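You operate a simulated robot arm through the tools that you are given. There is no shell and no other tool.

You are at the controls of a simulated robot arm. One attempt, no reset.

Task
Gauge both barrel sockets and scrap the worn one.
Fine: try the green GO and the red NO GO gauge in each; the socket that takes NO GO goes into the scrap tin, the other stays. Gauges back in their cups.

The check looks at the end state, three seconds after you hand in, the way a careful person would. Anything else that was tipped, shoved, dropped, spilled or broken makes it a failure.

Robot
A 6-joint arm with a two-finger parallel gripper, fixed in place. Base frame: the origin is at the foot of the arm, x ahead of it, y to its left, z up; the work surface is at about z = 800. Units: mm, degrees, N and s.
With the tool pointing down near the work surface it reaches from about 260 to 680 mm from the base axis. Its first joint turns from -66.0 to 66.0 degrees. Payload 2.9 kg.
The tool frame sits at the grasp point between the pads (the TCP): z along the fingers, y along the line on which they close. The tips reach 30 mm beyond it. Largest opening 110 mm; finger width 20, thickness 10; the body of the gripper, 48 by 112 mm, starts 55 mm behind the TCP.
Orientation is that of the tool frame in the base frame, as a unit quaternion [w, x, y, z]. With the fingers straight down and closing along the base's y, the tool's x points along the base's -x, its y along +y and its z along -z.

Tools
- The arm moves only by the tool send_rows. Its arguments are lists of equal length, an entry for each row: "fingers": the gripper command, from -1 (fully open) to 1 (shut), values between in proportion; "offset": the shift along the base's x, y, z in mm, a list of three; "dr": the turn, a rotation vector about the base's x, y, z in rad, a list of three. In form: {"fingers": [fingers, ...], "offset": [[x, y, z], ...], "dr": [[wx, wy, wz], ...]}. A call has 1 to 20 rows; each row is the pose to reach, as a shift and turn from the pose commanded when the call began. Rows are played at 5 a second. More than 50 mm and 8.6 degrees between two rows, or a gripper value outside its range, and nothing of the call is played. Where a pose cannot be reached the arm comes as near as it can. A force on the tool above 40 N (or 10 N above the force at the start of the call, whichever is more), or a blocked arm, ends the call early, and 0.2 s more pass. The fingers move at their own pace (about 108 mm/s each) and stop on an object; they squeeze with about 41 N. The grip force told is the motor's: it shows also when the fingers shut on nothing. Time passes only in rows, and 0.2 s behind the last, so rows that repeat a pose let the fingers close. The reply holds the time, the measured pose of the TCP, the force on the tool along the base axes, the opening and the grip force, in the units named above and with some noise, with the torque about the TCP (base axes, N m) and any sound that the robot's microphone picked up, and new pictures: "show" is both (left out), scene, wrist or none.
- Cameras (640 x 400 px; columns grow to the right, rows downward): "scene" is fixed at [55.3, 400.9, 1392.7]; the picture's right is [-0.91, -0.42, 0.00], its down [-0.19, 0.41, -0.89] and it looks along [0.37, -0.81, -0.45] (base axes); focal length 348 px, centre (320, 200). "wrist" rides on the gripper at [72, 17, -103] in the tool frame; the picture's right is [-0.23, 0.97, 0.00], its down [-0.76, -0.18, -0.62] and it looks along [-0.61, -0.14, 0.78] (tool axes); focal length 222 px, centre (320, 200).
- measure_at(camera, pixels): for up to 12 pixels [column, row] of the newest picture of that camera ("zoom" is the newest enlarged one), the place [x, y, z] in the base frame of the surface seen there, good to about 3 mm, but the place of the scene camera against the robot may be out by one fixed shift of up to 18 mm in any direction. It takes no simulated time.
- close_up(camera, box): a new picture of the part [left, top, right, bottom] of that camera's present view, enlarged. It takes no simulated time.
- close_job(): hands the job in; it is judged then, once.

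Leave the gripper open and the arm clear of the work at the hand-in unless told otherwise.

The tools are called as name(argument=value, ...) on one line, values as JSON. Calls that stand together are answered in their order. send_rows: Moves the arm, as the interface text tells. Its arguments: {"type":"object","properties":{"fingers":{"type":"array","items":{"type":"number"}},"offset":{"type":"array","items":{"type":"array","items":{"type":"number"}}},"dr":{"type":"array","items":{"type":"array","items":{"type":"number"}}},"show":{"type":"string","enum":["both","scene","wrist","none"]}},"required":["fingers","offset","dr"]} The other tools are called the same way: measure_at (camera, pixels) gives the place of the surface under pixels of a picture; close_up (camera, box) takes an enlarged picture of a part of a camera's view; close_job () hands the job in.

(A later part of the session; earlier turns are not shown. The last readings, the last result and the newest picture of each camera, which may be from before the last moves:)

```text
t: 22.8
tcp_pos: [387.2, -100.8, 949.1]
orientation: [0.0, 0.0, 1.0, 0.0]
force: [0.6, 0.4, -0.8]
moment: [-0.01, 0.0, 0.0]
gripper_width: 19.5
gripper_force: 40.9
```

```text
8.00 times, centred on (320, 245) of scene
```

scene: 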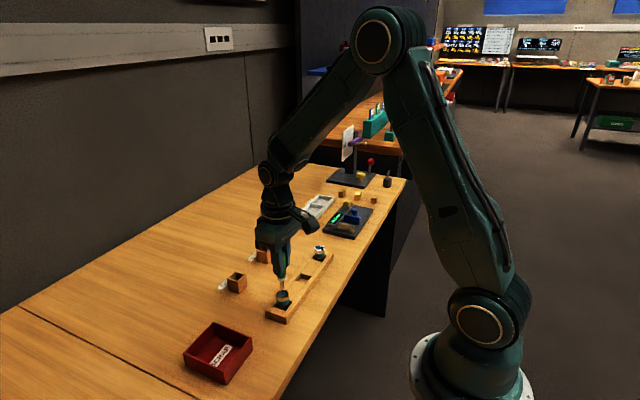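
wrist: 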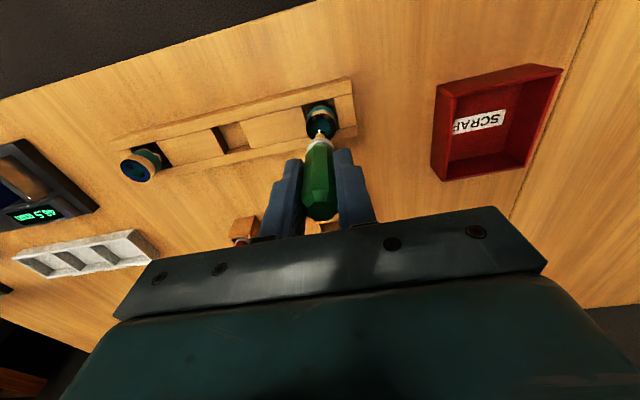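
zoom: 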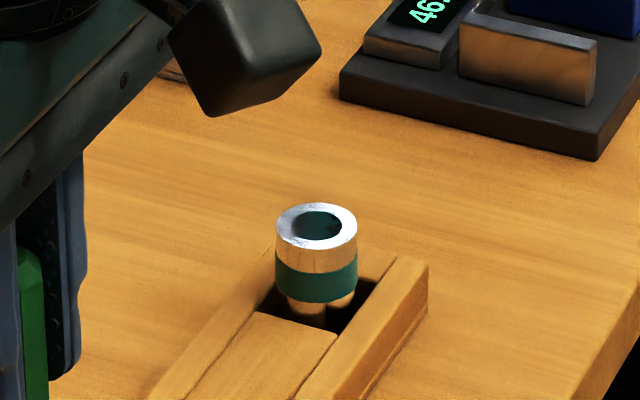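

Socket R's rim centre at column 326 of the zoom is about 0.8 mm to +y of the pin at 321. I'll correct and lower slowly. A call stops on its own if force builds.

send_rows(fingers=[1, 1, 1, 1, 1, 1, 1, 1, 1, 1, 1, 1, 1, 1], offset=[[-0.3, 0.7, -4], [-0.3, 0.7, -8], [-0.3, 0.7, -10], [-0.3, 0.7, -12], [-0.3, 0.7, -13], [-0.3, 0.7, -14], [-0.3, 0.7, -15], [-0.3, 0.7, -16], [-0.3, 0.7, -17], [-0.3, 0.7, -18], [-0.3, 0.7, -19], [-0.3, 0.7, -20], [-0.3, 0.7, -21], [-0.3, 0.7, -22]], dr=[[0, 0, 0], [0, 0, 0], [0, 0, 0], [0, 0, 0], [0, 0, 0], [0, 0, 0], [0, 0, 0], [0, 0, 0], [0, 0, 0], [0, 0, 0], [0, 0, 0], [0, 0, 0], [0, 0, 0], [0, 0, 0]], show="none")

close_up(camera="wrist", box=[295, 100, 345, 150])

close_up(camera="scene", box=[258, 260, 308, 310])

```text
t: 25.8
tcp_pos: [388.1, -101.1, 925.4]
orientation: [0.001, 0.0, 1.0, 0.0]
force: [0.0, -0.5, -1.2]
moment: [-0.01, 0.03, 0.04]
gripper_width: 19.6
gripper_force: 40.6
```

```text
8.00 times, centred on (320, 125) of wrist
```

zoom: 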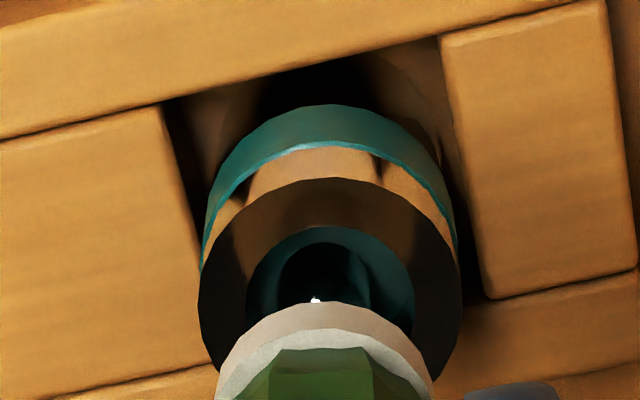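

```text
8.00 times, centred on (283, 285) of scene
```

zoom: 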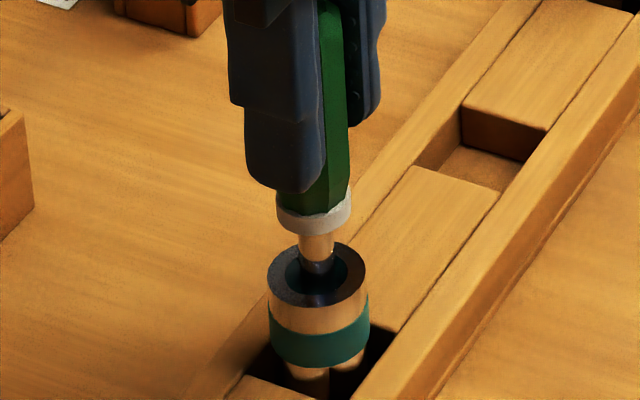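

The pin is inside R with plenty of clearance. I'll nudge +0.7 mm in y and go down 12 mm more.

send_rows(fingers=[1, 1, 1, 1, 1, 1, 1, 1, 1, 1, 1, 1, 1], offset=[[0, 0.7, 0], [0, 0.7, -1], [0, 0.7, -2], [0, 0.7, -3], [0, 0.7, -4], [0, 0.7, -5], [0, 0.7, -6], [0, 0.7, -7], [0, 0.7, -8], [0, 0.7, -9], [0, 0.7, -10], [0, 0.7, -11], [0, 0.7, -12]], dr=[[0, 0, 0], [0, 0, 0], [0, 0, 0], [0, 0, 0], [0, 0, 0], [0, 0, 0], [0, 0, 0], [0, 0, 0], [0, 0, 0], [0, 0, 0], [0, 0, 0], [0, 0, 0], [0, 0, 0]], show="none")

close_up(camera="wrist", box=[295, 100, 345, 150])

close_up(camera="scene", box=[258, 260, 308, 310])

```text
t: 28.6
tcp_pos: [388.3, -100.1, 912.6]
orientation: [0.0, 0.0, 1.0, 0.0]
force: [-0.2, 0.4, -0.3]
moment: [-0.01, -0.04, 0.03]
gripper_width: 19.7
gripper_force: 41.0
```

```text
8.00 times, centred on (320, 125) of wrist
```

zoom: 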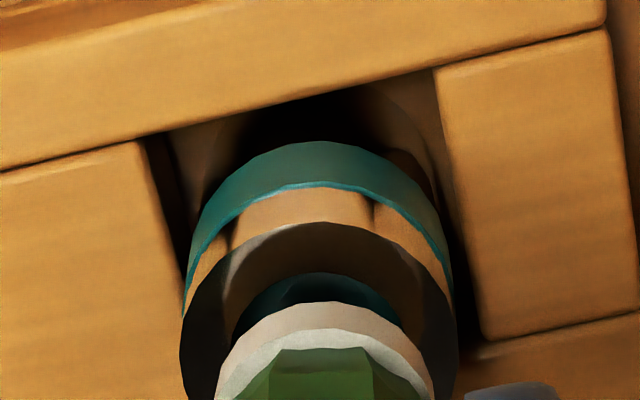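

```text
8.00 times, centred on (283, 285) of scene
```

zoom: 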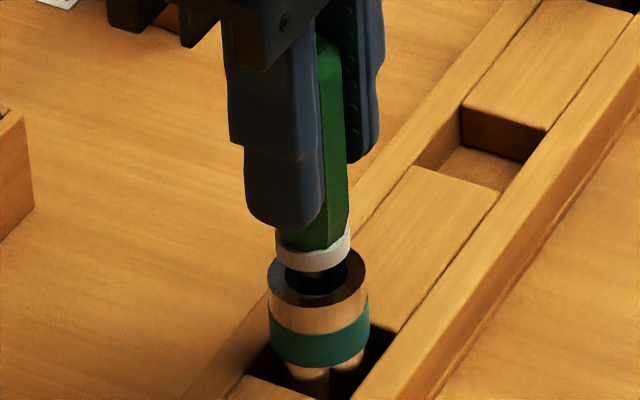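

GO goes fully into R as well, with no force. I'll withdraw and take the green gauge back to a point above its cup.

send_rows(fingers=[1, 1, 1, 1, 1, 1, 1, 1, 1, 1, 1], offset=[[0, 0, 8], [0, 0, 18], [0, 0, 34], [0, 0, 50], [20, -3, 64], [50, -7, 64], [85, -12, 64], [120, -17, 64], [144.2, -20.1, 64], [144.2, -20.1, 54], [144.2, -20.1, 54]], dr=[[0, 0, 0], [0, 0, 0], [0, 0, 0], [0, 0, 0], [0, 0, 0], [0, 0, 0], [0, 0, 0], [0, 0, 0], [0, 0, 0], [0, 0, 0], [0, 0, 0]])

close_up(camera="wrist", box=[285, 80, 355, 150])

close_up(camera="scene", box=[210, 235, 270, 295])

```text
t: 31.0
tcp_pos: [533.1, -121.1, 968.0]
orientation: [0.0, 0.0, 1.0, 0.0]
force: [0.2, 0.9, -0.2]
moment: [0.01, 0.02, 0.04]
gripper_width: 19.6
gripper_force: 41.2
```

scene: 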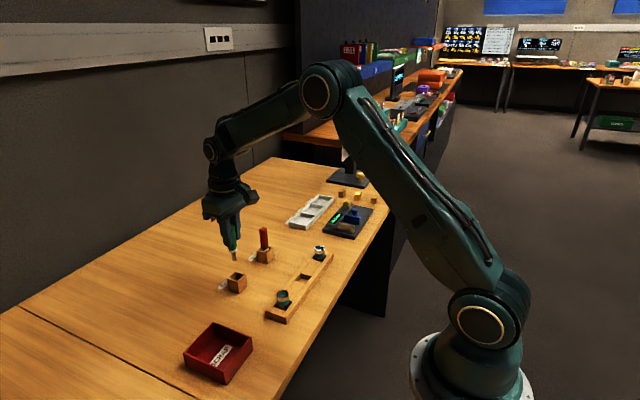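
wrist: 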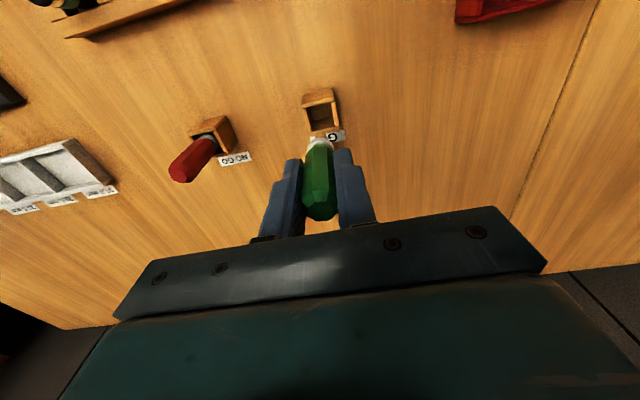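

```text
5.71 times, centred on (320, 115) of wrist
```

zoom: 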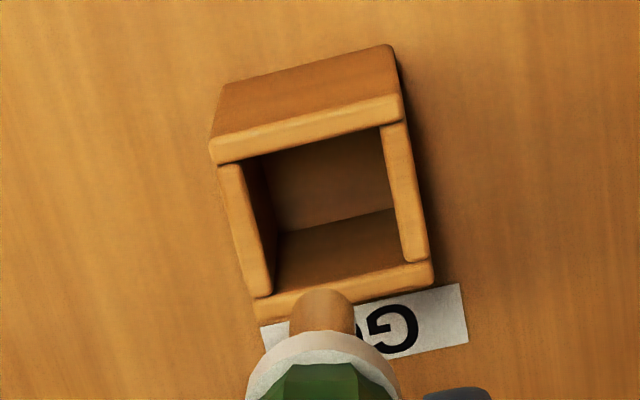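

```text
6.67 times, centred on (240, 265) of scene
```

zoom: 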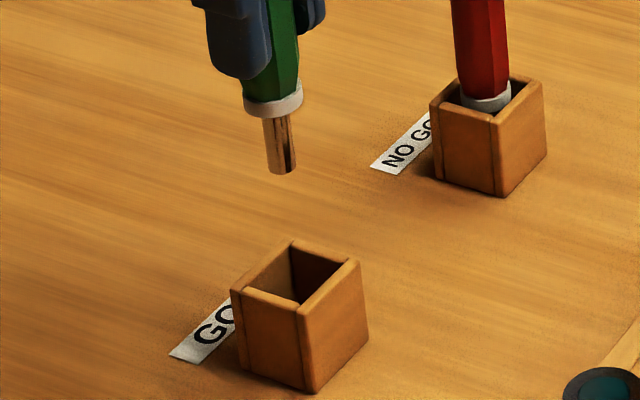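

I'm directly above the GO cup. I'll lower the gauge to the height it was picked from, slowing near the bottom.

send_rows(fingers=[1, 1, 1, 1, 1, 1, 1, 1, 1, 1, 1], offset=[[0, 0, -10], [0, 0, -20], [0, 0, -30], [0, 0, -40], [0, 0, -50], [0, 0, -60], [0, 0, -68], [0, 0, -73], [0, 0, -76], [0, 0, -78], [0, 0, -79]], dr=[[0, 0, 0], [0, 0, 0], [0, 0, 0], [0, 0, 0], [0, 0, 0], [0, 0, 0], [0, 0, 0], [0, 0, 0], [0, 0, 0], [0, 0, 0], [0, 0, 0]])

close_up(camera="wrist", box=[285, 95, 355, 165])

close_up(camera="scene", box=[210, 235, 270, 295])

```text
t: 33.4
tcp_pos: [533.0, -119.2, 888.6]
orientation: [0.0, -0.001, 1.0, 0.0]
force: [-1.0, 0.1, -0.6]
moment: [-0.04, 0.0, -0.02]
gripper_width: 19.6
gripper_force: 40.5
```

scene: 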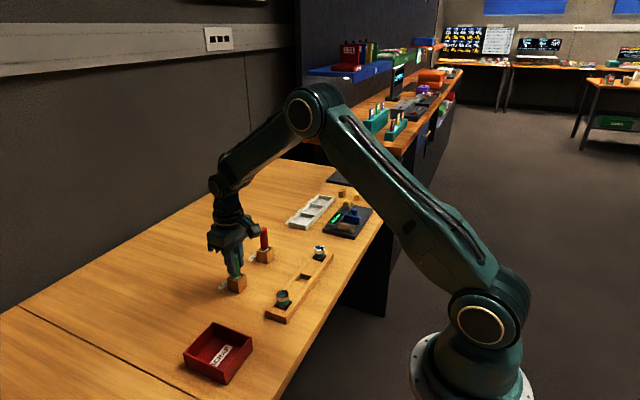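
wrist: 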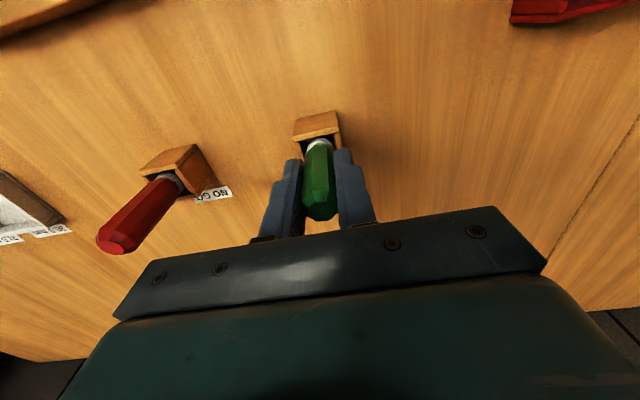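

```text
5.71 times, centred on (320, 130) of wrist
```

zoom: 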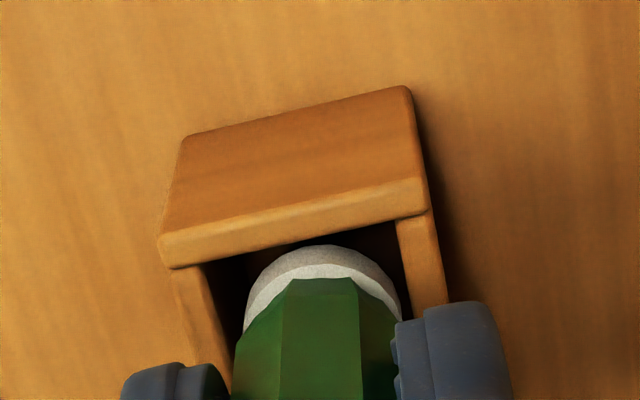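

```text
6.67 times, centred on (240, 265) of scene
```

zoom: 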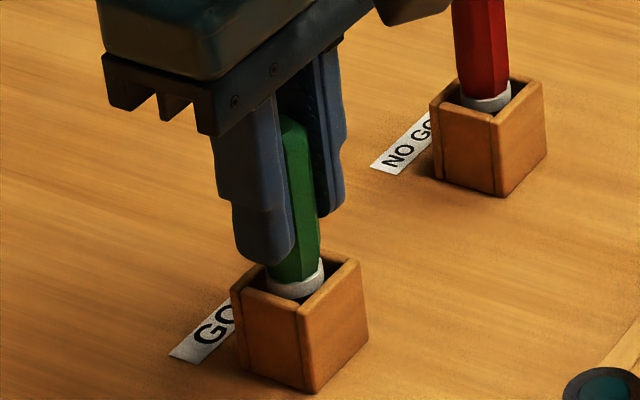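

The gauge is back in its cup about 1 mm above its seat. I'll lower that last bit, open gently, and rise clear.

send_rows(fingers=[1, 0.75, 0.5, 0, -0.4, -0.4, -0.4, -0.4, -0.4], offset=[[0, 0, -0.8], [0, 0, -0.8], [0, 0, -0.8], [0, 0, -0.8], [0, 0, -0.8], [0, 0, 20], [0, 0, 50], [0, 0, 80], [0, 0, 80]], dr=[[0, 0, 0], [0, 0, 0], [0, 0, 0], [0, 0, 0], [0, 0, 0], [0, 0, 0], [0, 0, 0], [0, 0, 0], [0, 0, 0]])

close_up(camera="scene", box=[210, 225, 280, 295])

close_up(camera="wrist", box=[150, 80, 250, 200])

```text
t: 35.4
tcp_pos: [531.8, -120.0, 967.3]
orientation: [0.0, 0.0, 1.0, 0.0]
force: [-0.6, 0.0, 0.7]
moment: [-0.01, -0.01, -0.04]
gripper_width: 77.1
gripper_force: 0.1
```

scene: 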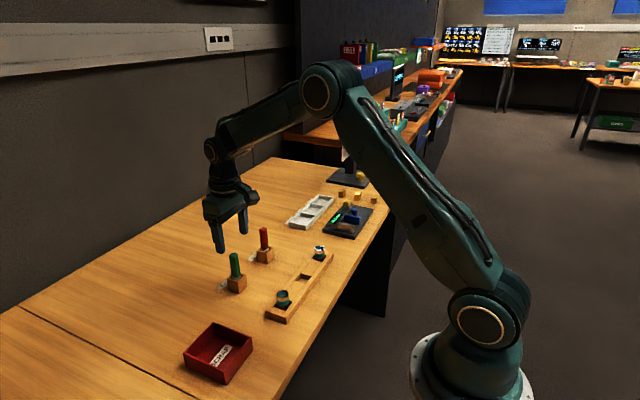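
wrist: 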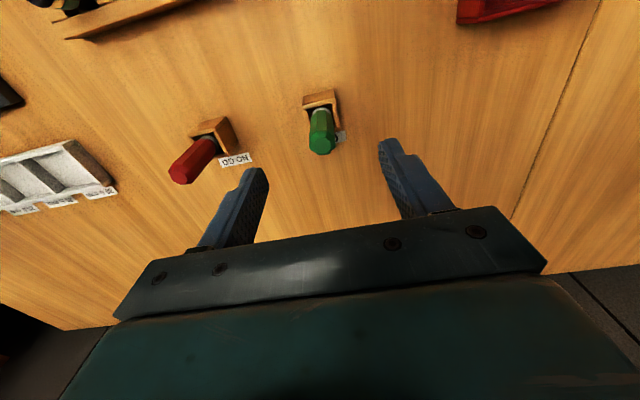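

```text
5.71 times, centred on (245, 260) of scene
```

zoom: 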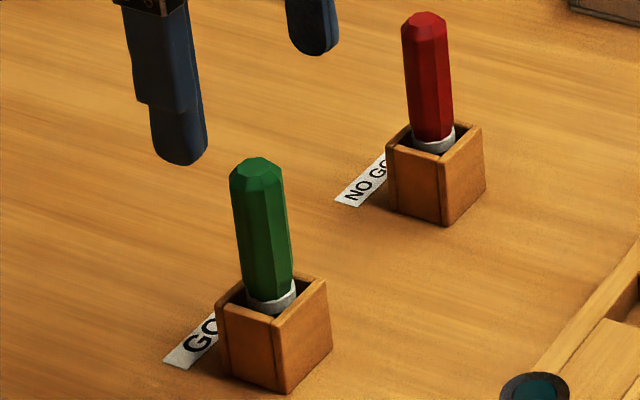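

```text
3.33 times, centred on (200, 140) of wrist
```

zoom: 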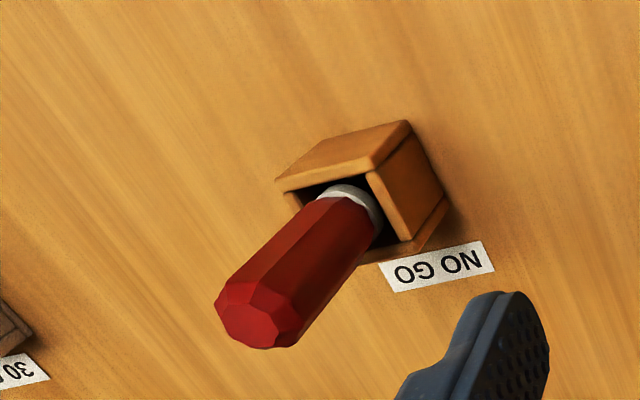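

Green stands upright in its cup. Next I'll move at height to above the red NO GO gauge and look at it.

send_rows(fingers=[-0.4, -0.7, -1, -1, -1], offset=[[0, -30, 10], [0, -65, 10], [0, -100, 10], [0, -124, 10], [0, -124, 10]], dr=[[0, 0, 0], [0, 0, 0], [0, 0, 0], [0, 0, 0], [0, 0, 0]], show="wrist")

close_up(camera="wrist", box=[285, 85, 355, 165])

```text
t: 36.6
tcp_pos: [532.3, -243.3, 979.6]
orientation: [0.0, 0.0, 1.0, 0.0]
force: [0.3, 0.8, 0.3]
moment: [0.0, -0.02, -0.01]
gripper_width: 110.0
gripper_force: 0.1
```

wrist: 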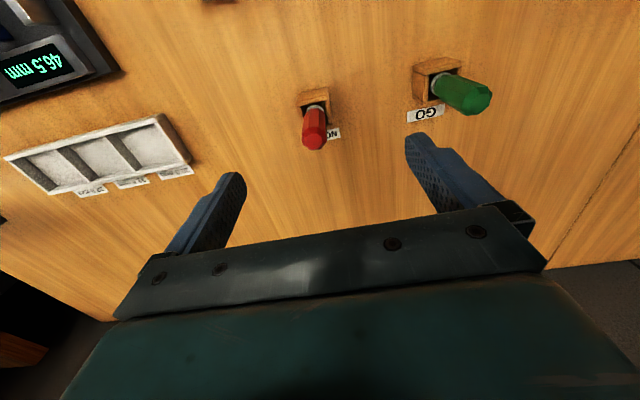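

```text
5.00 times, centred on (320, 125) of wrist
```

zoom: 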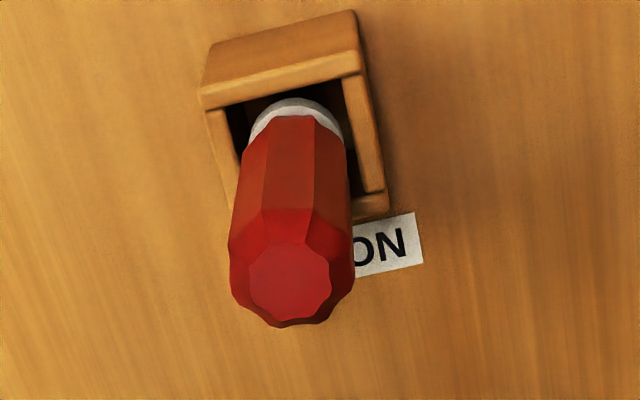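

The red handle axis lies about 4.7 mm toward -y of the gripper centre, with its top at (314,141). I'll shift to y=-248.4 and descend around the handle.

send_rows(fingers=[-1, -1, -1, -1, -1, -1], offset=[[0, -4.7, 0], [0, -4.7, -30], [0, -4.7, -55], [0, -4.7, -75], [0, -4.7, -91], [0, -4.7, -91]], dr=[[0, 0, 0], [0, 0, 0], [0, 0, 0], [0, 0, 0], [0, 0, 0], [0, 0, 0]], show="wrist")

close_up(camera="wrist", box=[240, 60, 400, 220])

```text
t: 38.0
tcp_pos: [532.1, -247.8, 887.0]
orientation: [0.0, 0.0, 1.0, 0.0]
force: [-0.2, 0.4, -0.1]
moment: [0.0, -0.01, -0.02]
gripper_width: 110.0
gripper_force: 0.1
```

wrist: 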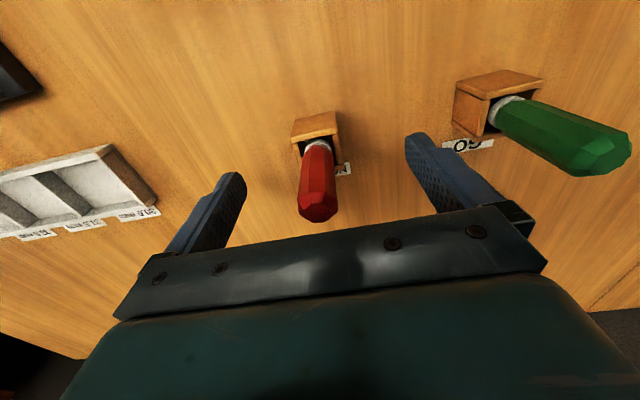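

```text
2.50 times, centred on (320, 140) of wrist
```

zoom: 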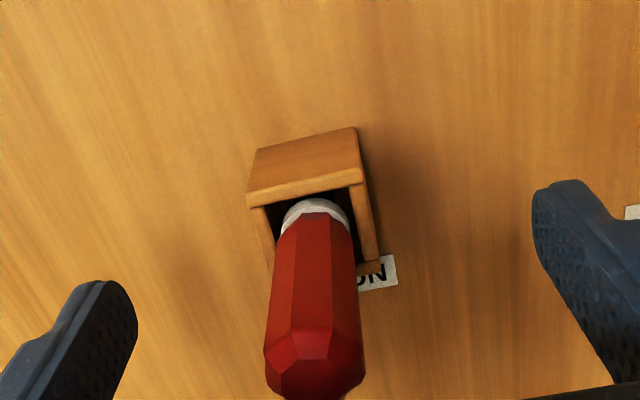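

The red handle is within 1 mm of centre between the fingers. I'll nudge -0.6 mm in y and close.

send_rows(fingers=[-1, -0.4, 0.2, 0.5, 0.7, 1, 1, 1], offset=[[0, -0.6, 0], [0, -0.6, 0], [0, -0.6, 0], [0, -0.6, 0], [0, -0.6, 0], [0, -0.6, 0], [0, -0.6, 0], [0, -0.6, 0]], dr=[[0, 0, 0], [0, 0, 0], [0, 0, 0], [0, 0, 0], [0, 0, 0], [0, 0, 0], [0, 0, 0], [0, 0, 0]], show="wrist")

close_up(camera="scene", box=[230, 205, 300, 275])

```text
t: 39.8
tcp_pos: [533.4, -248.4, 888.0]
orientation: [0.0, 0.0, 1.0, 0.0]
force: [0.1, -1.4, 0.8]
moment: [-0.04, -0.03, 0.01]
gripper_width: 19.7
gripper_force: 40.9
```

wrist: 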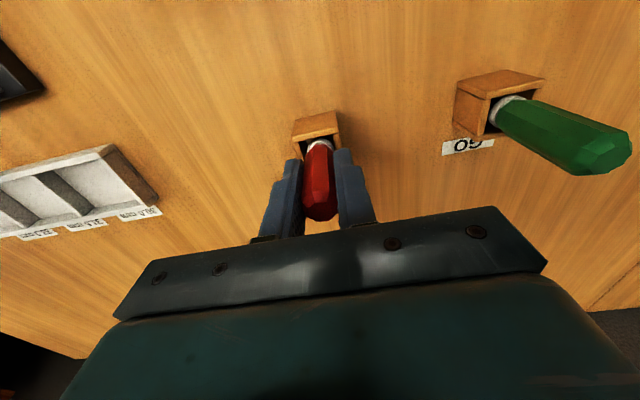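

```text
5.71 times, centred on (265, 240) of scene
```

zoom: 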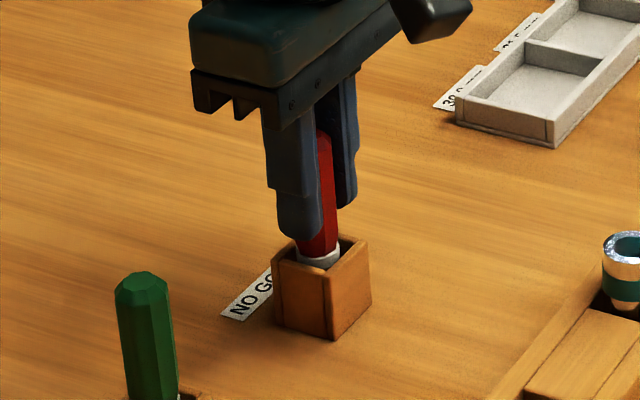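

The red gauge is gripped (19.7 mm, 41 N). I'll lift it straight up 90 mm and inspect its pin.

send_rows(fingers=[1, 1, 1, 1, 1, 1], offset=[[0, 0, 12], [0, 0, 28], [0, 0, 48], [0, 0, 70], [0, 0, 90], [0, 0, 90]], dr=[[0, 0, 0], [0, 0, 0], [0, 0, 0], [0, 0, 0], [0, 0, 0], [0, 0, 0]], show="wrist")

close_up(camera="scene", box=[230, 205, 300, 275])

close_up(camera="wrist", box=[295, 120, 345, 170])

```text
t: 41.2
tcp_pos: [531.8, -250.1, 978.4]
orientation: [0.0, 0.0, 1.0, 0.001]
force: [-0.8, 0.7, -0.7]
moment: [0.04, 0.0, 0.02]
gripper_width: 19.6
gripper_force: 40.7
```

wrist: 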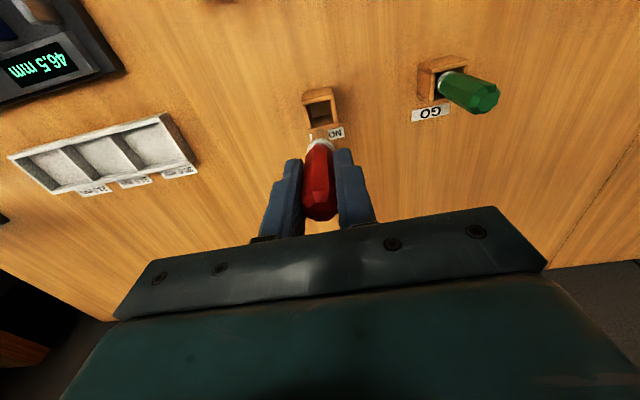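

```text
5.71 times, centred on (265, 240) of scene
```

zoom: 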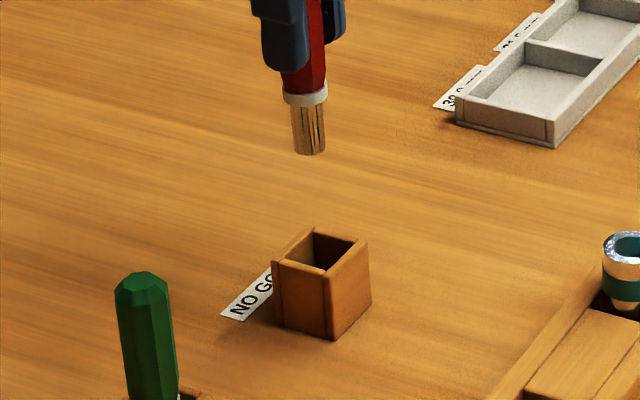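

```text
8.00 times, centred on (320, 145) of wrist
```

zoom: 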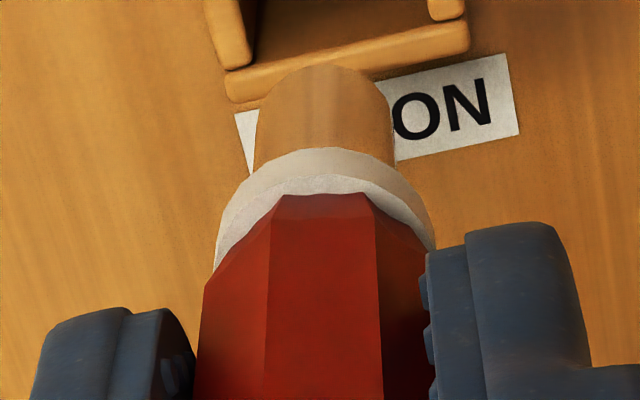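

The red pin is thicker, about 14.5 mm against 10 mm for green. I'll try it on socket L first, moving above it with the tip about 13 mm clear of the rim.

send_rows(fingers=[1, 1, 1, 1, 1, 1, 1, 1, 1], offset=[[-25, -9, 0], [-55, -19, 0], [-85, -30, 0], [-115, -41, 0], [-143.7, -50.7, 0], [-143.7, -50.7, -10], [-143.7, -50.7, -20], [-143.7, -50.7, -30], [-143.7, -50.7, -30]], dr=[[0, 0, 0], [0, 0, 0], [0, 0, 0], [0, 0, 0], [0, 0, 0], [0, 0, 0], [0, 0, 0], [0, 0, 0], [0, 0, 0]], show="wrist")

close_up(camera="wrist", box=[285, 95, 355, 165])

close_up(camera="scene", box=[295, 220, 345, 270])

```text
t: 43.2
tcp_pos: [388.3, -301.2, 948.1]
orientation: [0.0, 0.0, 1.0, 0.0]
force: [-0.3, 0.0, -1.0]
moment: [-0.03, 0.02, -0.02]
gripper_width: 19.5
gripper_force: 40.9
```

wrist: 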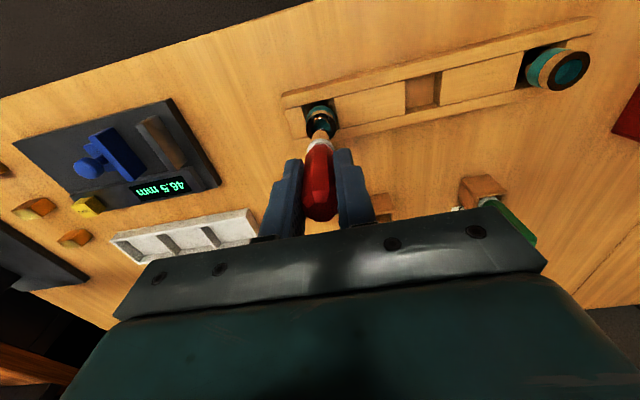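

```text
5.71 times, centred on (320, 130) of wrist
```

zoom: 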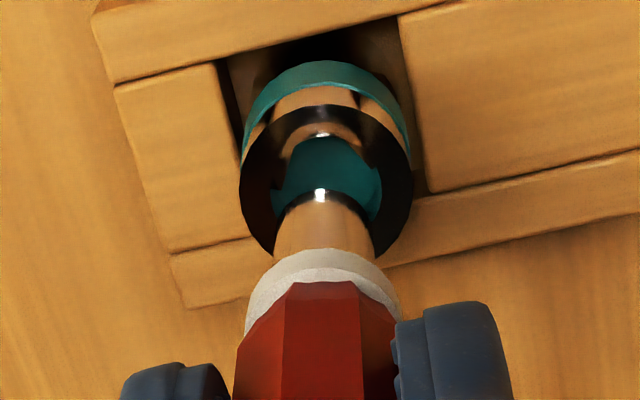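

```text
8.00 times, centred on (320, 245) of scene
```

zoom: 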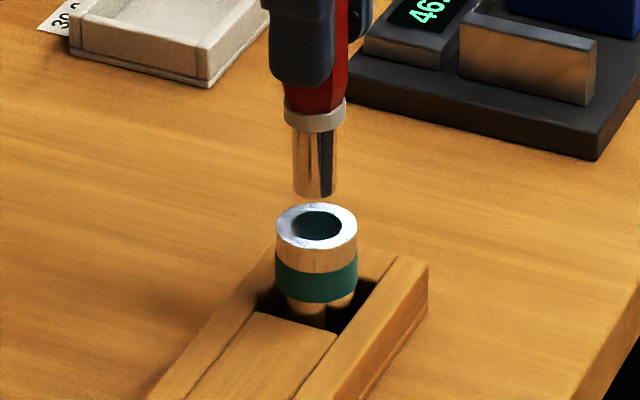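

The pin is nearly centred; the rim centre is about 0.4 mm to +y. I'll lower 12 mm, then continue in 0.5 mm steps while watching for resistance.

send_rows(fingers=[1, 1, 1, 1, 1, 1, 1, 1, 1, 1], offset=[[0, 0.4, -5], [0, 0.4, -10], [0, 0.4, -12], [0, 0.4, -12.5], [0, 0.4, -13], [0, 0.4, -13.5], [0, 0.4, -14], [0, 0.4, -14.5], [0, 0.4, -15], [0, 0.4, -15]], dr=[[0, 0, 0], [0, 0, 0], [0, 0, 0], [0, 0, 0], [0, 0, 0], [0, 0, 0], [0, 0, 0], [0, 0, 0], [0, 0, 0], [0, 0, 0]], show="none")

close_up(camera="wrist", box=[285, 95, 355, 165])

close_up(camera="scene", box=[295, 220, 345, 270])

```text
t: 45.4
tcp_pos: [388.7, -299.3, 932.8]
orientation: [-0.001, 0.001, 1.0, 0.0]
force: [-1.0, 0.7, 0.9]
moment: [0.0, 0.03, -0.02]
gripper_width: 19.7
gripper_force: 40.5
```

```text
5.71 times, centred on (320, 130) of wrist
```

zoom: 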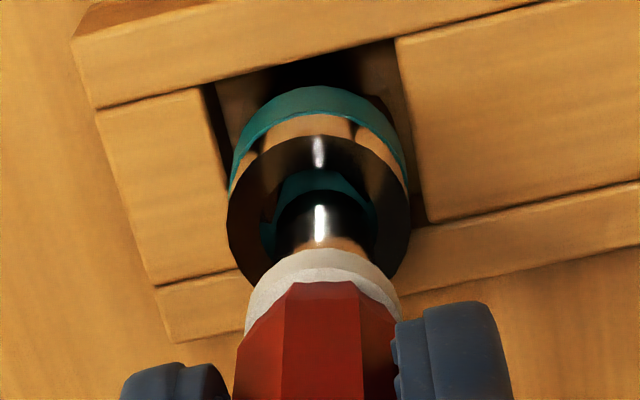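

```text
8.00 times, centred on (320, 245) of scene
```

zoom: 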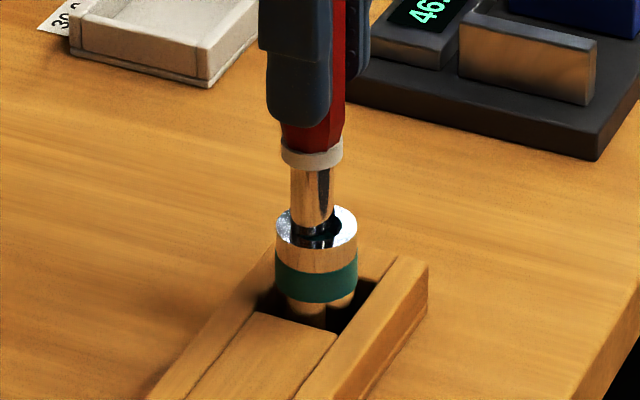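

The pin tip is at the rim with no force, but it sits about 1 mm toward +y and slightly +x. I'll re-centre (-0.6, -0.8) and look again.

send_rows(fingers=[1, 1, 1], offset=[[-0.3, -0.4, 0], [-0.6, -0.8, 0], [-0.6, -0.8, 0]], dr=[[0, 0, 0], [0, 0, 0], [0, 0, 0]], show="none")

close_up(camera="wrist", box=[295, 105, 345, 155])

close_up(camera="scene", box=[305, 230, 335, 260])

```text
t: 46.2
tcp_pos: [387.8, -301.4, 933.0]
orientation: [0.0, 0.0, 1.0, 0.0]
force: [0.4, 0.3, -0.2]
moment: [0.0, 0.01, 0.03]
gripper_width: 19.5
gripper_force: 41.2
```

```text
8.00 times, centred on (320, 130) of wrist
```

zoom: 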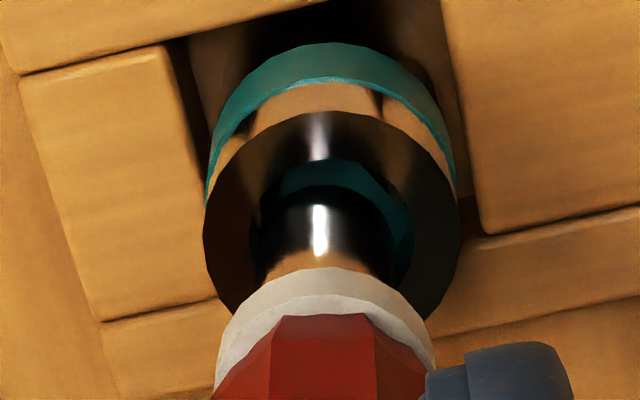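

```text
13.33 times, centred on (320, 245) of scene
```

zoom: 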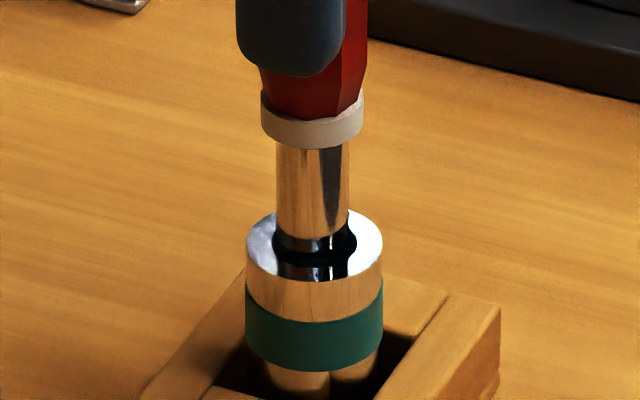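

Well centred now in both views. I'll lower in 0.5 mm steps.

send_rows(fingers=[1, 1, 1, 1, 1, 1], offset=[[0, 0.2, -0.5], [0, 0.2, -1], [0, 0.2, -1.5], [0, 0.2, -2], [0, 0.2, -2.5], [0, 0.2, -3]], dr=[[0, 0, 0], [0, 0, 0], [0, 0, 0], [0, 0, 0], [0, 0, 0], [0, 0, 0]], show="none")

close_up(camera="wrist", box=[295, 105, 345, 155])

close_up(camera="scene", box=[305, 230, 335, 260])

```text
t: 47.6
tcp_pos: [389.4, -300.0, 930.3]
orientation: [0.0, 0.0, 1.0, 0.0]
force: [0.3, -0.6, -0.2]
moment: [0.01, 0.0, -0.01]
gripper_width: 19.5
gripper_force: 40.5
```

```text
8.00 times, centred on (320, 130) of wrist
```

zoom: 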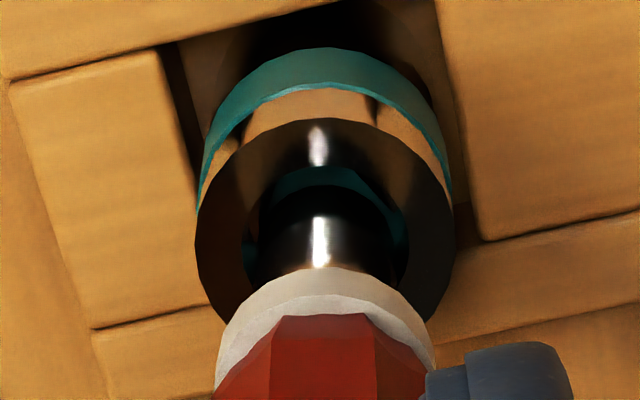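

```text
13.33 times, centred on (320, 245) of scene
```

zoom: 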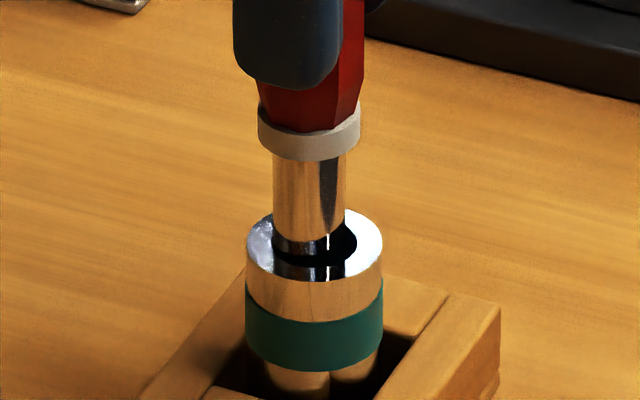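

The pin is in by about 4 mm without force. The scene view shows it about 1.2 mm toward +x, so I'll correct x by -1 while continuing down slowly.

send_rows(fingers=[1, 1, 1, 1, 1, 1], offset=[[-1, 0, 0], [-1, 0, -0.5], [-1, 0, -1], [-1, 0, -1.5], [-1, 0, -2], [-1, 0, -2.5]], dr=[[0, 0, 0], [0, 0, 0], [0, 0, 0], [0, 0, 0], [0, 0, 0], [0, 0, 0]], show="none")

close_up(camera="wrist", box=[295, 105, 345, 155])

close_up(camera="scene", box=[305, 230, 335, 260])

```text
t: 49.0
tcp_pos: [387.3, -301.1, 926.6]
orientation: [0.0, 0.0, 1.0, -0.001]
force: [-0.1, 0.6, 6.1]
moment: [0.11, 0.04, 0.03]
gripper_width: 19.5
gripper_force: 41.3
```

```text
8.00 times, centred on (320, 130) of wrist
```

zoom: 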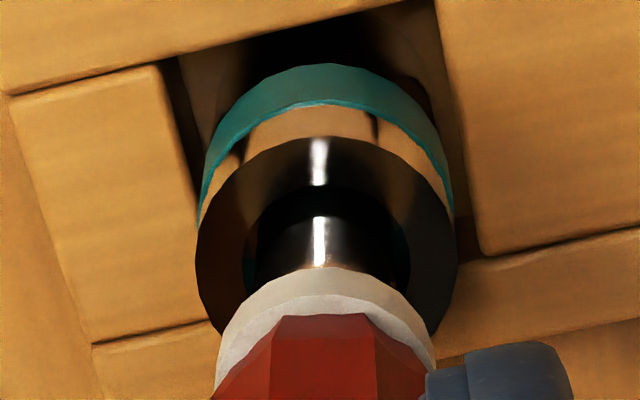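

```text
13.33 times, centred on (320, 245) of scene
```

zoom: 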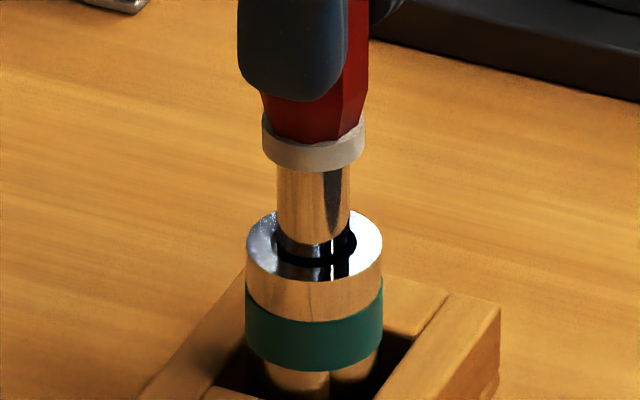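

Contact: 6 N upward at TCP z≈927, where the GO pin had passed freely. I'll press just 0.7 mm more to confirm it's a firm stop rather than a rub.

send_rows(fingers=[1, 1, 1], offset=[[0, 0, -0.3], [0, 0, -0.7], [0, 0, -0.7]], dr=[[0, 0, 0], [0, 0, 0], [0, 0, 0]], show="none")

```text
t: 49.8
tcp_pos: [387.2, -300.4, 927.7]
orientation: [0.0, 0.0, 1.0, 0.0]
force: [-0.1, 2.6, 16.9]
moment: [0.13, 0.07, 0.03]
gripper_width: 19.4
gripper_force: 41.0
```

Force rose to 17 N with no advance, so socket L refuses NO GO. I'll withdraw straight up and move above socket R.

send_rows(fingers=[1, 1, 1, 1, 1, 1, 1, 1, 1, 1, 1, 1, 1], offset=[[0, 0, 2], [0, 0, 5], [0, 0, 12], [0, 0, 25], [0, 0, 40], [0, 25, 46], [0, 60, 46], [0, 100, 46], [0, 140, 46], [0.4, 175, 46], [0.8, 200, 36], [0.8, 200, 21], [0.8, 200, 21]], dr=[[0, 0, 0], [0, 0, 0], [0, 0, 0], [0, 0, 0], [0, 0, 0], [0, 0, 0], [0, 0, 0], [0, 0, 0], [0, 0, 0], [0, 0, 0], [0, 0, 0], [0, 0, 0], [0, 0, 0]])

close_up(camera="wrist", box=[285, 95, 355, 165])

close_up(camera="scene", box=[258, 260, 308, 310])

close_up(camera="scene", box=[295, 220, 345, 270])

```text
t: 52.6
tcp_pos: [388.8, -100.5, 947.5]
orientation: [0.0, 0.0, 1.0, 0.0]
force: [0.4, 1.0, 0.1]
moment: [0.02, -0.01, 0.01]
gripper_width: 19.5
gripper_force: 40.9
```

scene: 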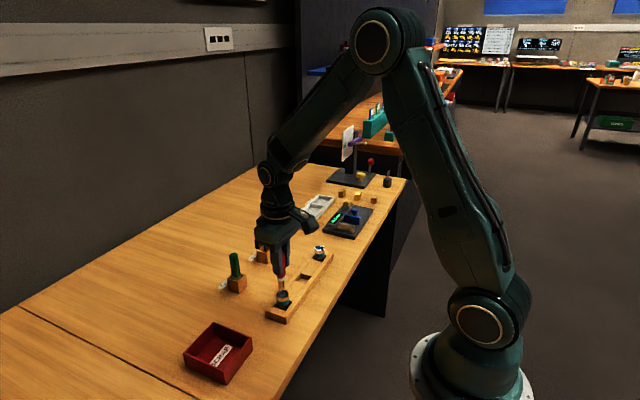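
wrist: 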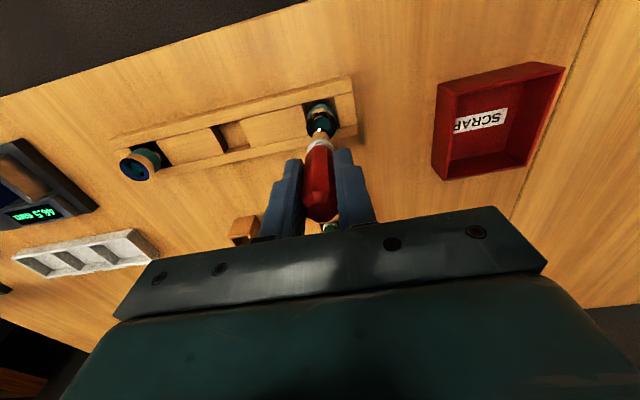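

```text
5.71 times, centred on (320, 130) of wrist
```

zoom: 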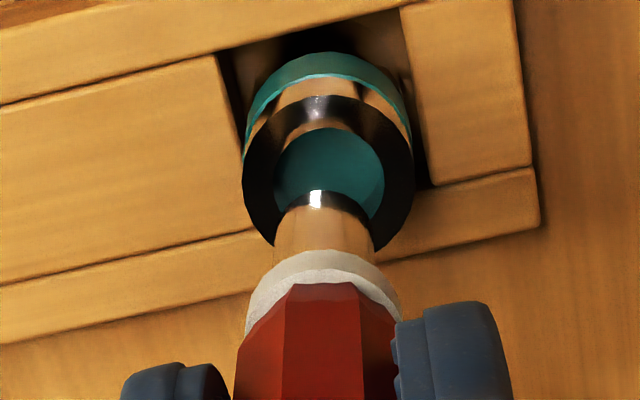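

```text
8.00 times, centred on (283, 285) of scene
```

zoom: 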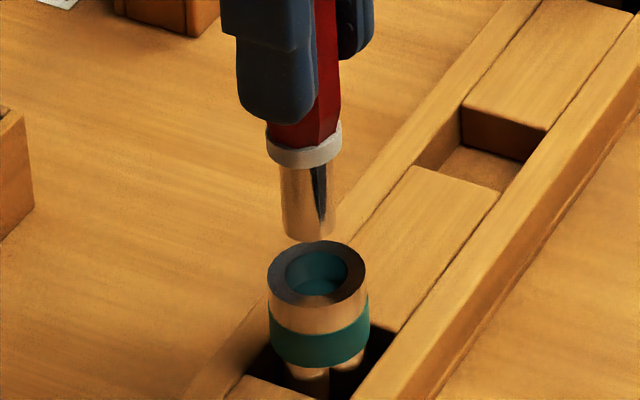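

```text
8.00 times, centred on (320, 245) of scene
```

zoom: 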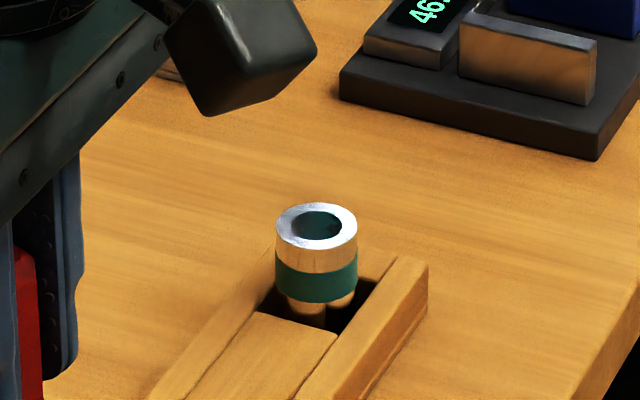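

Socket L is undisturbed. Over R the pin needs about +0.6 mm in y, and the scene view suggests about -1.5 mm in x. I'll apply that, lower 10 mm to just above the rim, and re-check.

send_rows(fingers=[1, 1, 1, 1], offset=[[-1.5, 0.5, -4], [-1.5, 0.5, -8], [-1.5, 0.5, -10], [-1.5, 0.5, -10]], dr=[[0, 0, 0], [0, 0, 0], [0, 0, 0], [0, 0, 0]], show="none")

close_up(camera="wrist", box=[295, 105, 345, 155])

close_up(camera="scene", box=[268, 268, 298, 298])

```text
t: 53.6
tcp_pos: [387.5, -98.7, 937.0]
orientation: [0.001, 0.001, 1.0, 0.0]
force: [-0.2, 0.8, -0.5]
moment: [-0.01, -0.05, -0.01]
gripper_width: 19.5
gripper_force: 41.2
```

```text
8.00 times, centred on (320, 130) of wrist
```

zoom: 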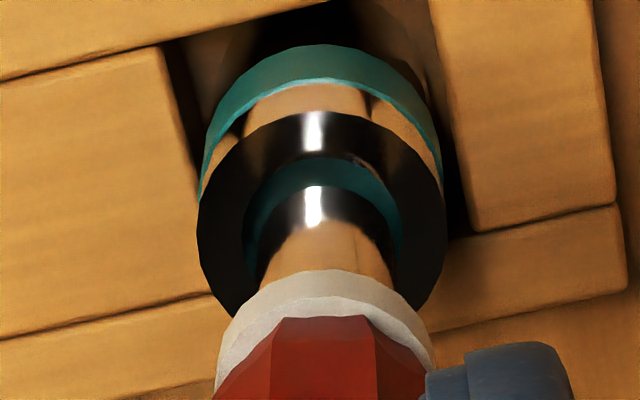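

```text
13.33 times, centred on (283, 283) of scene
```

zoom: 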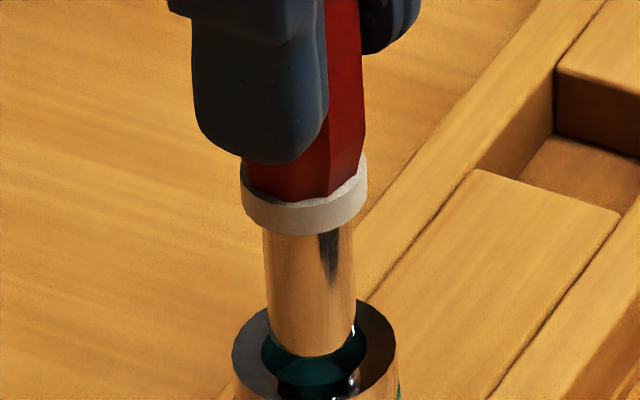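

Nearly centred: the pin is about 0.5 mm too far +y. I'll correct that and lower 0.5–1 mm per row.

send_rows(fingers=[1, 1, 1, 1, 1, 1, 1, 1], offset=[[-0.2, -0.4, -1], [-0.2, -0.4, -2], [-0.2, -0.4, -3], [-0.2, -0.4, -3.5], [-0.2, -0.4, -4], [-0.2, -0.4, -4.5], [-0.2, -0.4, -5], [-0.2, -0.4, -5.5]], dr=[[0, 0, 0], [0, 0, 0], [0, 0, 0], [0, 0, 0], [0, 0, 0], [0, 0, 0], [0, 0, 0], [0, 0, 0]], show="none")

close_up(camera="wrist", box=[295, 105, 345, 155])

close_up(camera="scene", box=[268, 275, 298, 305])

```text
t: 55.4
tcp_pos: [386.2, -100.6, 931.7]
orientation: [0.001, 0.0, 1.0, 0.0]
force: [0.3, -0.5, -0.1]
moment: [0.0, 0.0, -0.01]
gripper_width: 19.7
gripper_force: 41.0
```

```text
8.00 times, centred on (320, 130) of wrist
```

zoom: 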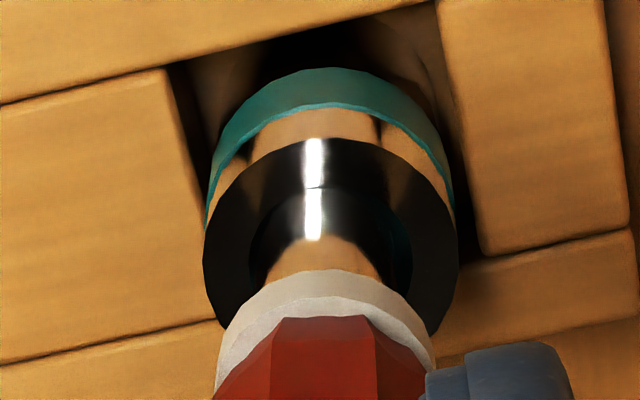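

```text
13.33 times, centred on (283, 290) of scene
```

zoom: 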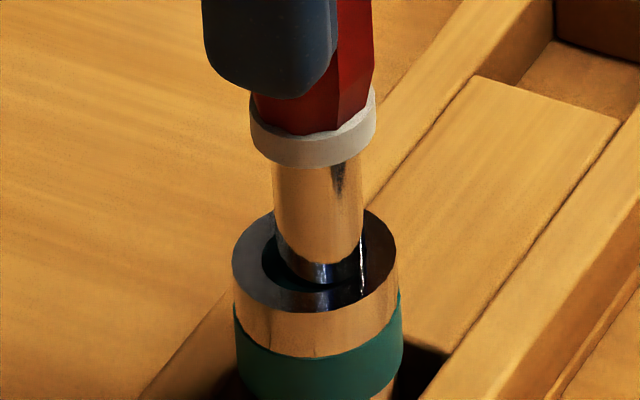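

The pin has drifted toward the -x wall (measured x 386.2), still with no force. I'll move +0.9 in x and +0.2 in y, then continue.

send_rows(fingers=[1, 1, 1], offset=[[0.5, 0.2, 0], [0.9, 0.2, 0], [0.9, 0.2, 0]], dr=[[0, 0, 0], [0, 0, 0], [0, 0, 0]], show="none")

close_up(camera="wrist", box=[295, 105, 345, 155])

close_up(camera="scene", box=[268, 275, 298, 305])

```text
t: 56.2
tcp_pos: [386.4, -100.9, 931.9]
orientation: [0.0, 0.001, 1.0, 0.0]
force: [0.5, 0.0, -0.3]
moment: [0.03, 0.03, -0.04]
gripper_width: 19.4
gripper_force: 41.4
```

```text
8.00 times, centred on (320, 130) of wrist
```

zoom: 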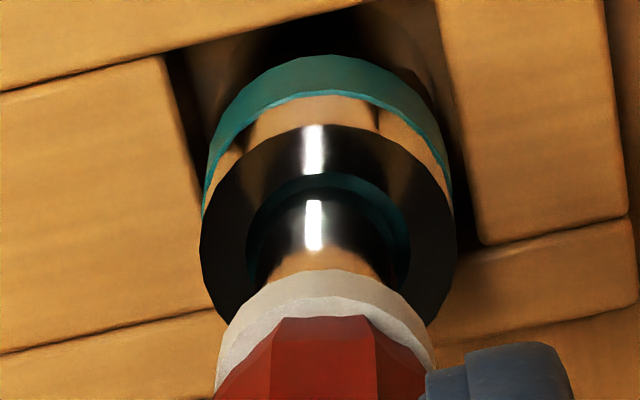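

```text
13.33 times, centred on (283, 290) of scene
```

zoom: 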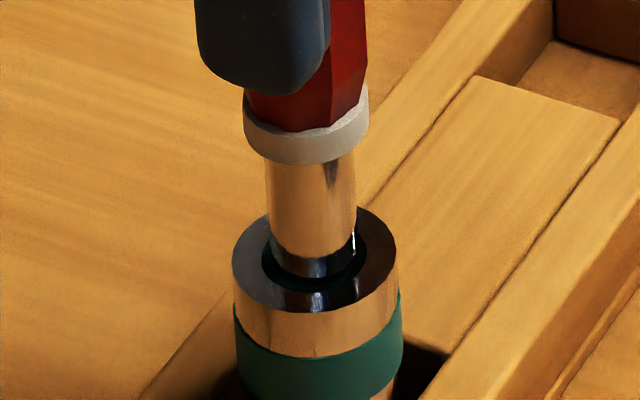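

Centred with a visible gap all round. I'll lower 6 mm, which takes the pin well past where L blocked.

send_rows(fingers=[1, 1, 1, 1, 1, 1, 1, 1, 1], offset=[[0, 0, -0.7], [0, 0, -1.4], [0, 0, -2.1], [0, 0, -2.8], [0, 0, -3.5], [0, 0, -4.2], [0, 0, -4.8], [0, 0, -5.4], [0, 0, -6]], dr=[[0, 0, 0], [0, 0, 0], [0, 0, 0], [0, 0, 0], [0, 0, 0], [0, 0, 0], [0, 0, 0], [0, 0, 0], [0, 0, 0]], show="none")

close_up(camera="wrist", box=[295, 105, 345, 155])

close_up(camera="scene", box=[268, 275, 298, 305])

```text
t: 58.2
tcp_pos: [388.1, -101.3, 925.6]
orientation: [0.0, 0.0, 1.0, 0.0]
force: [-1.0, -0.3, -0.6]
moment: [0.01, 0.0, 0.04]
gripper_width: 19.5
gripper_force: 40.8
```

```text
8.00 times, centred on (320, 130) of wrist
```

zoom: 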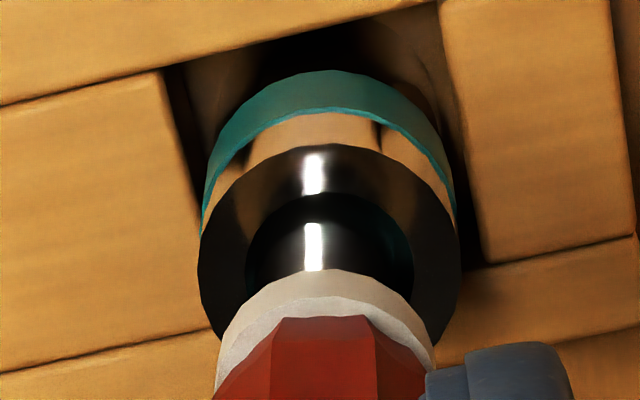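

```text
13.33 times, centred on (283, 290) of scene
```

zoom: 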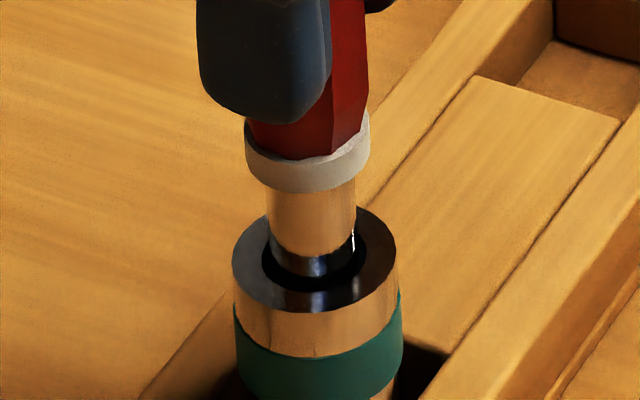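

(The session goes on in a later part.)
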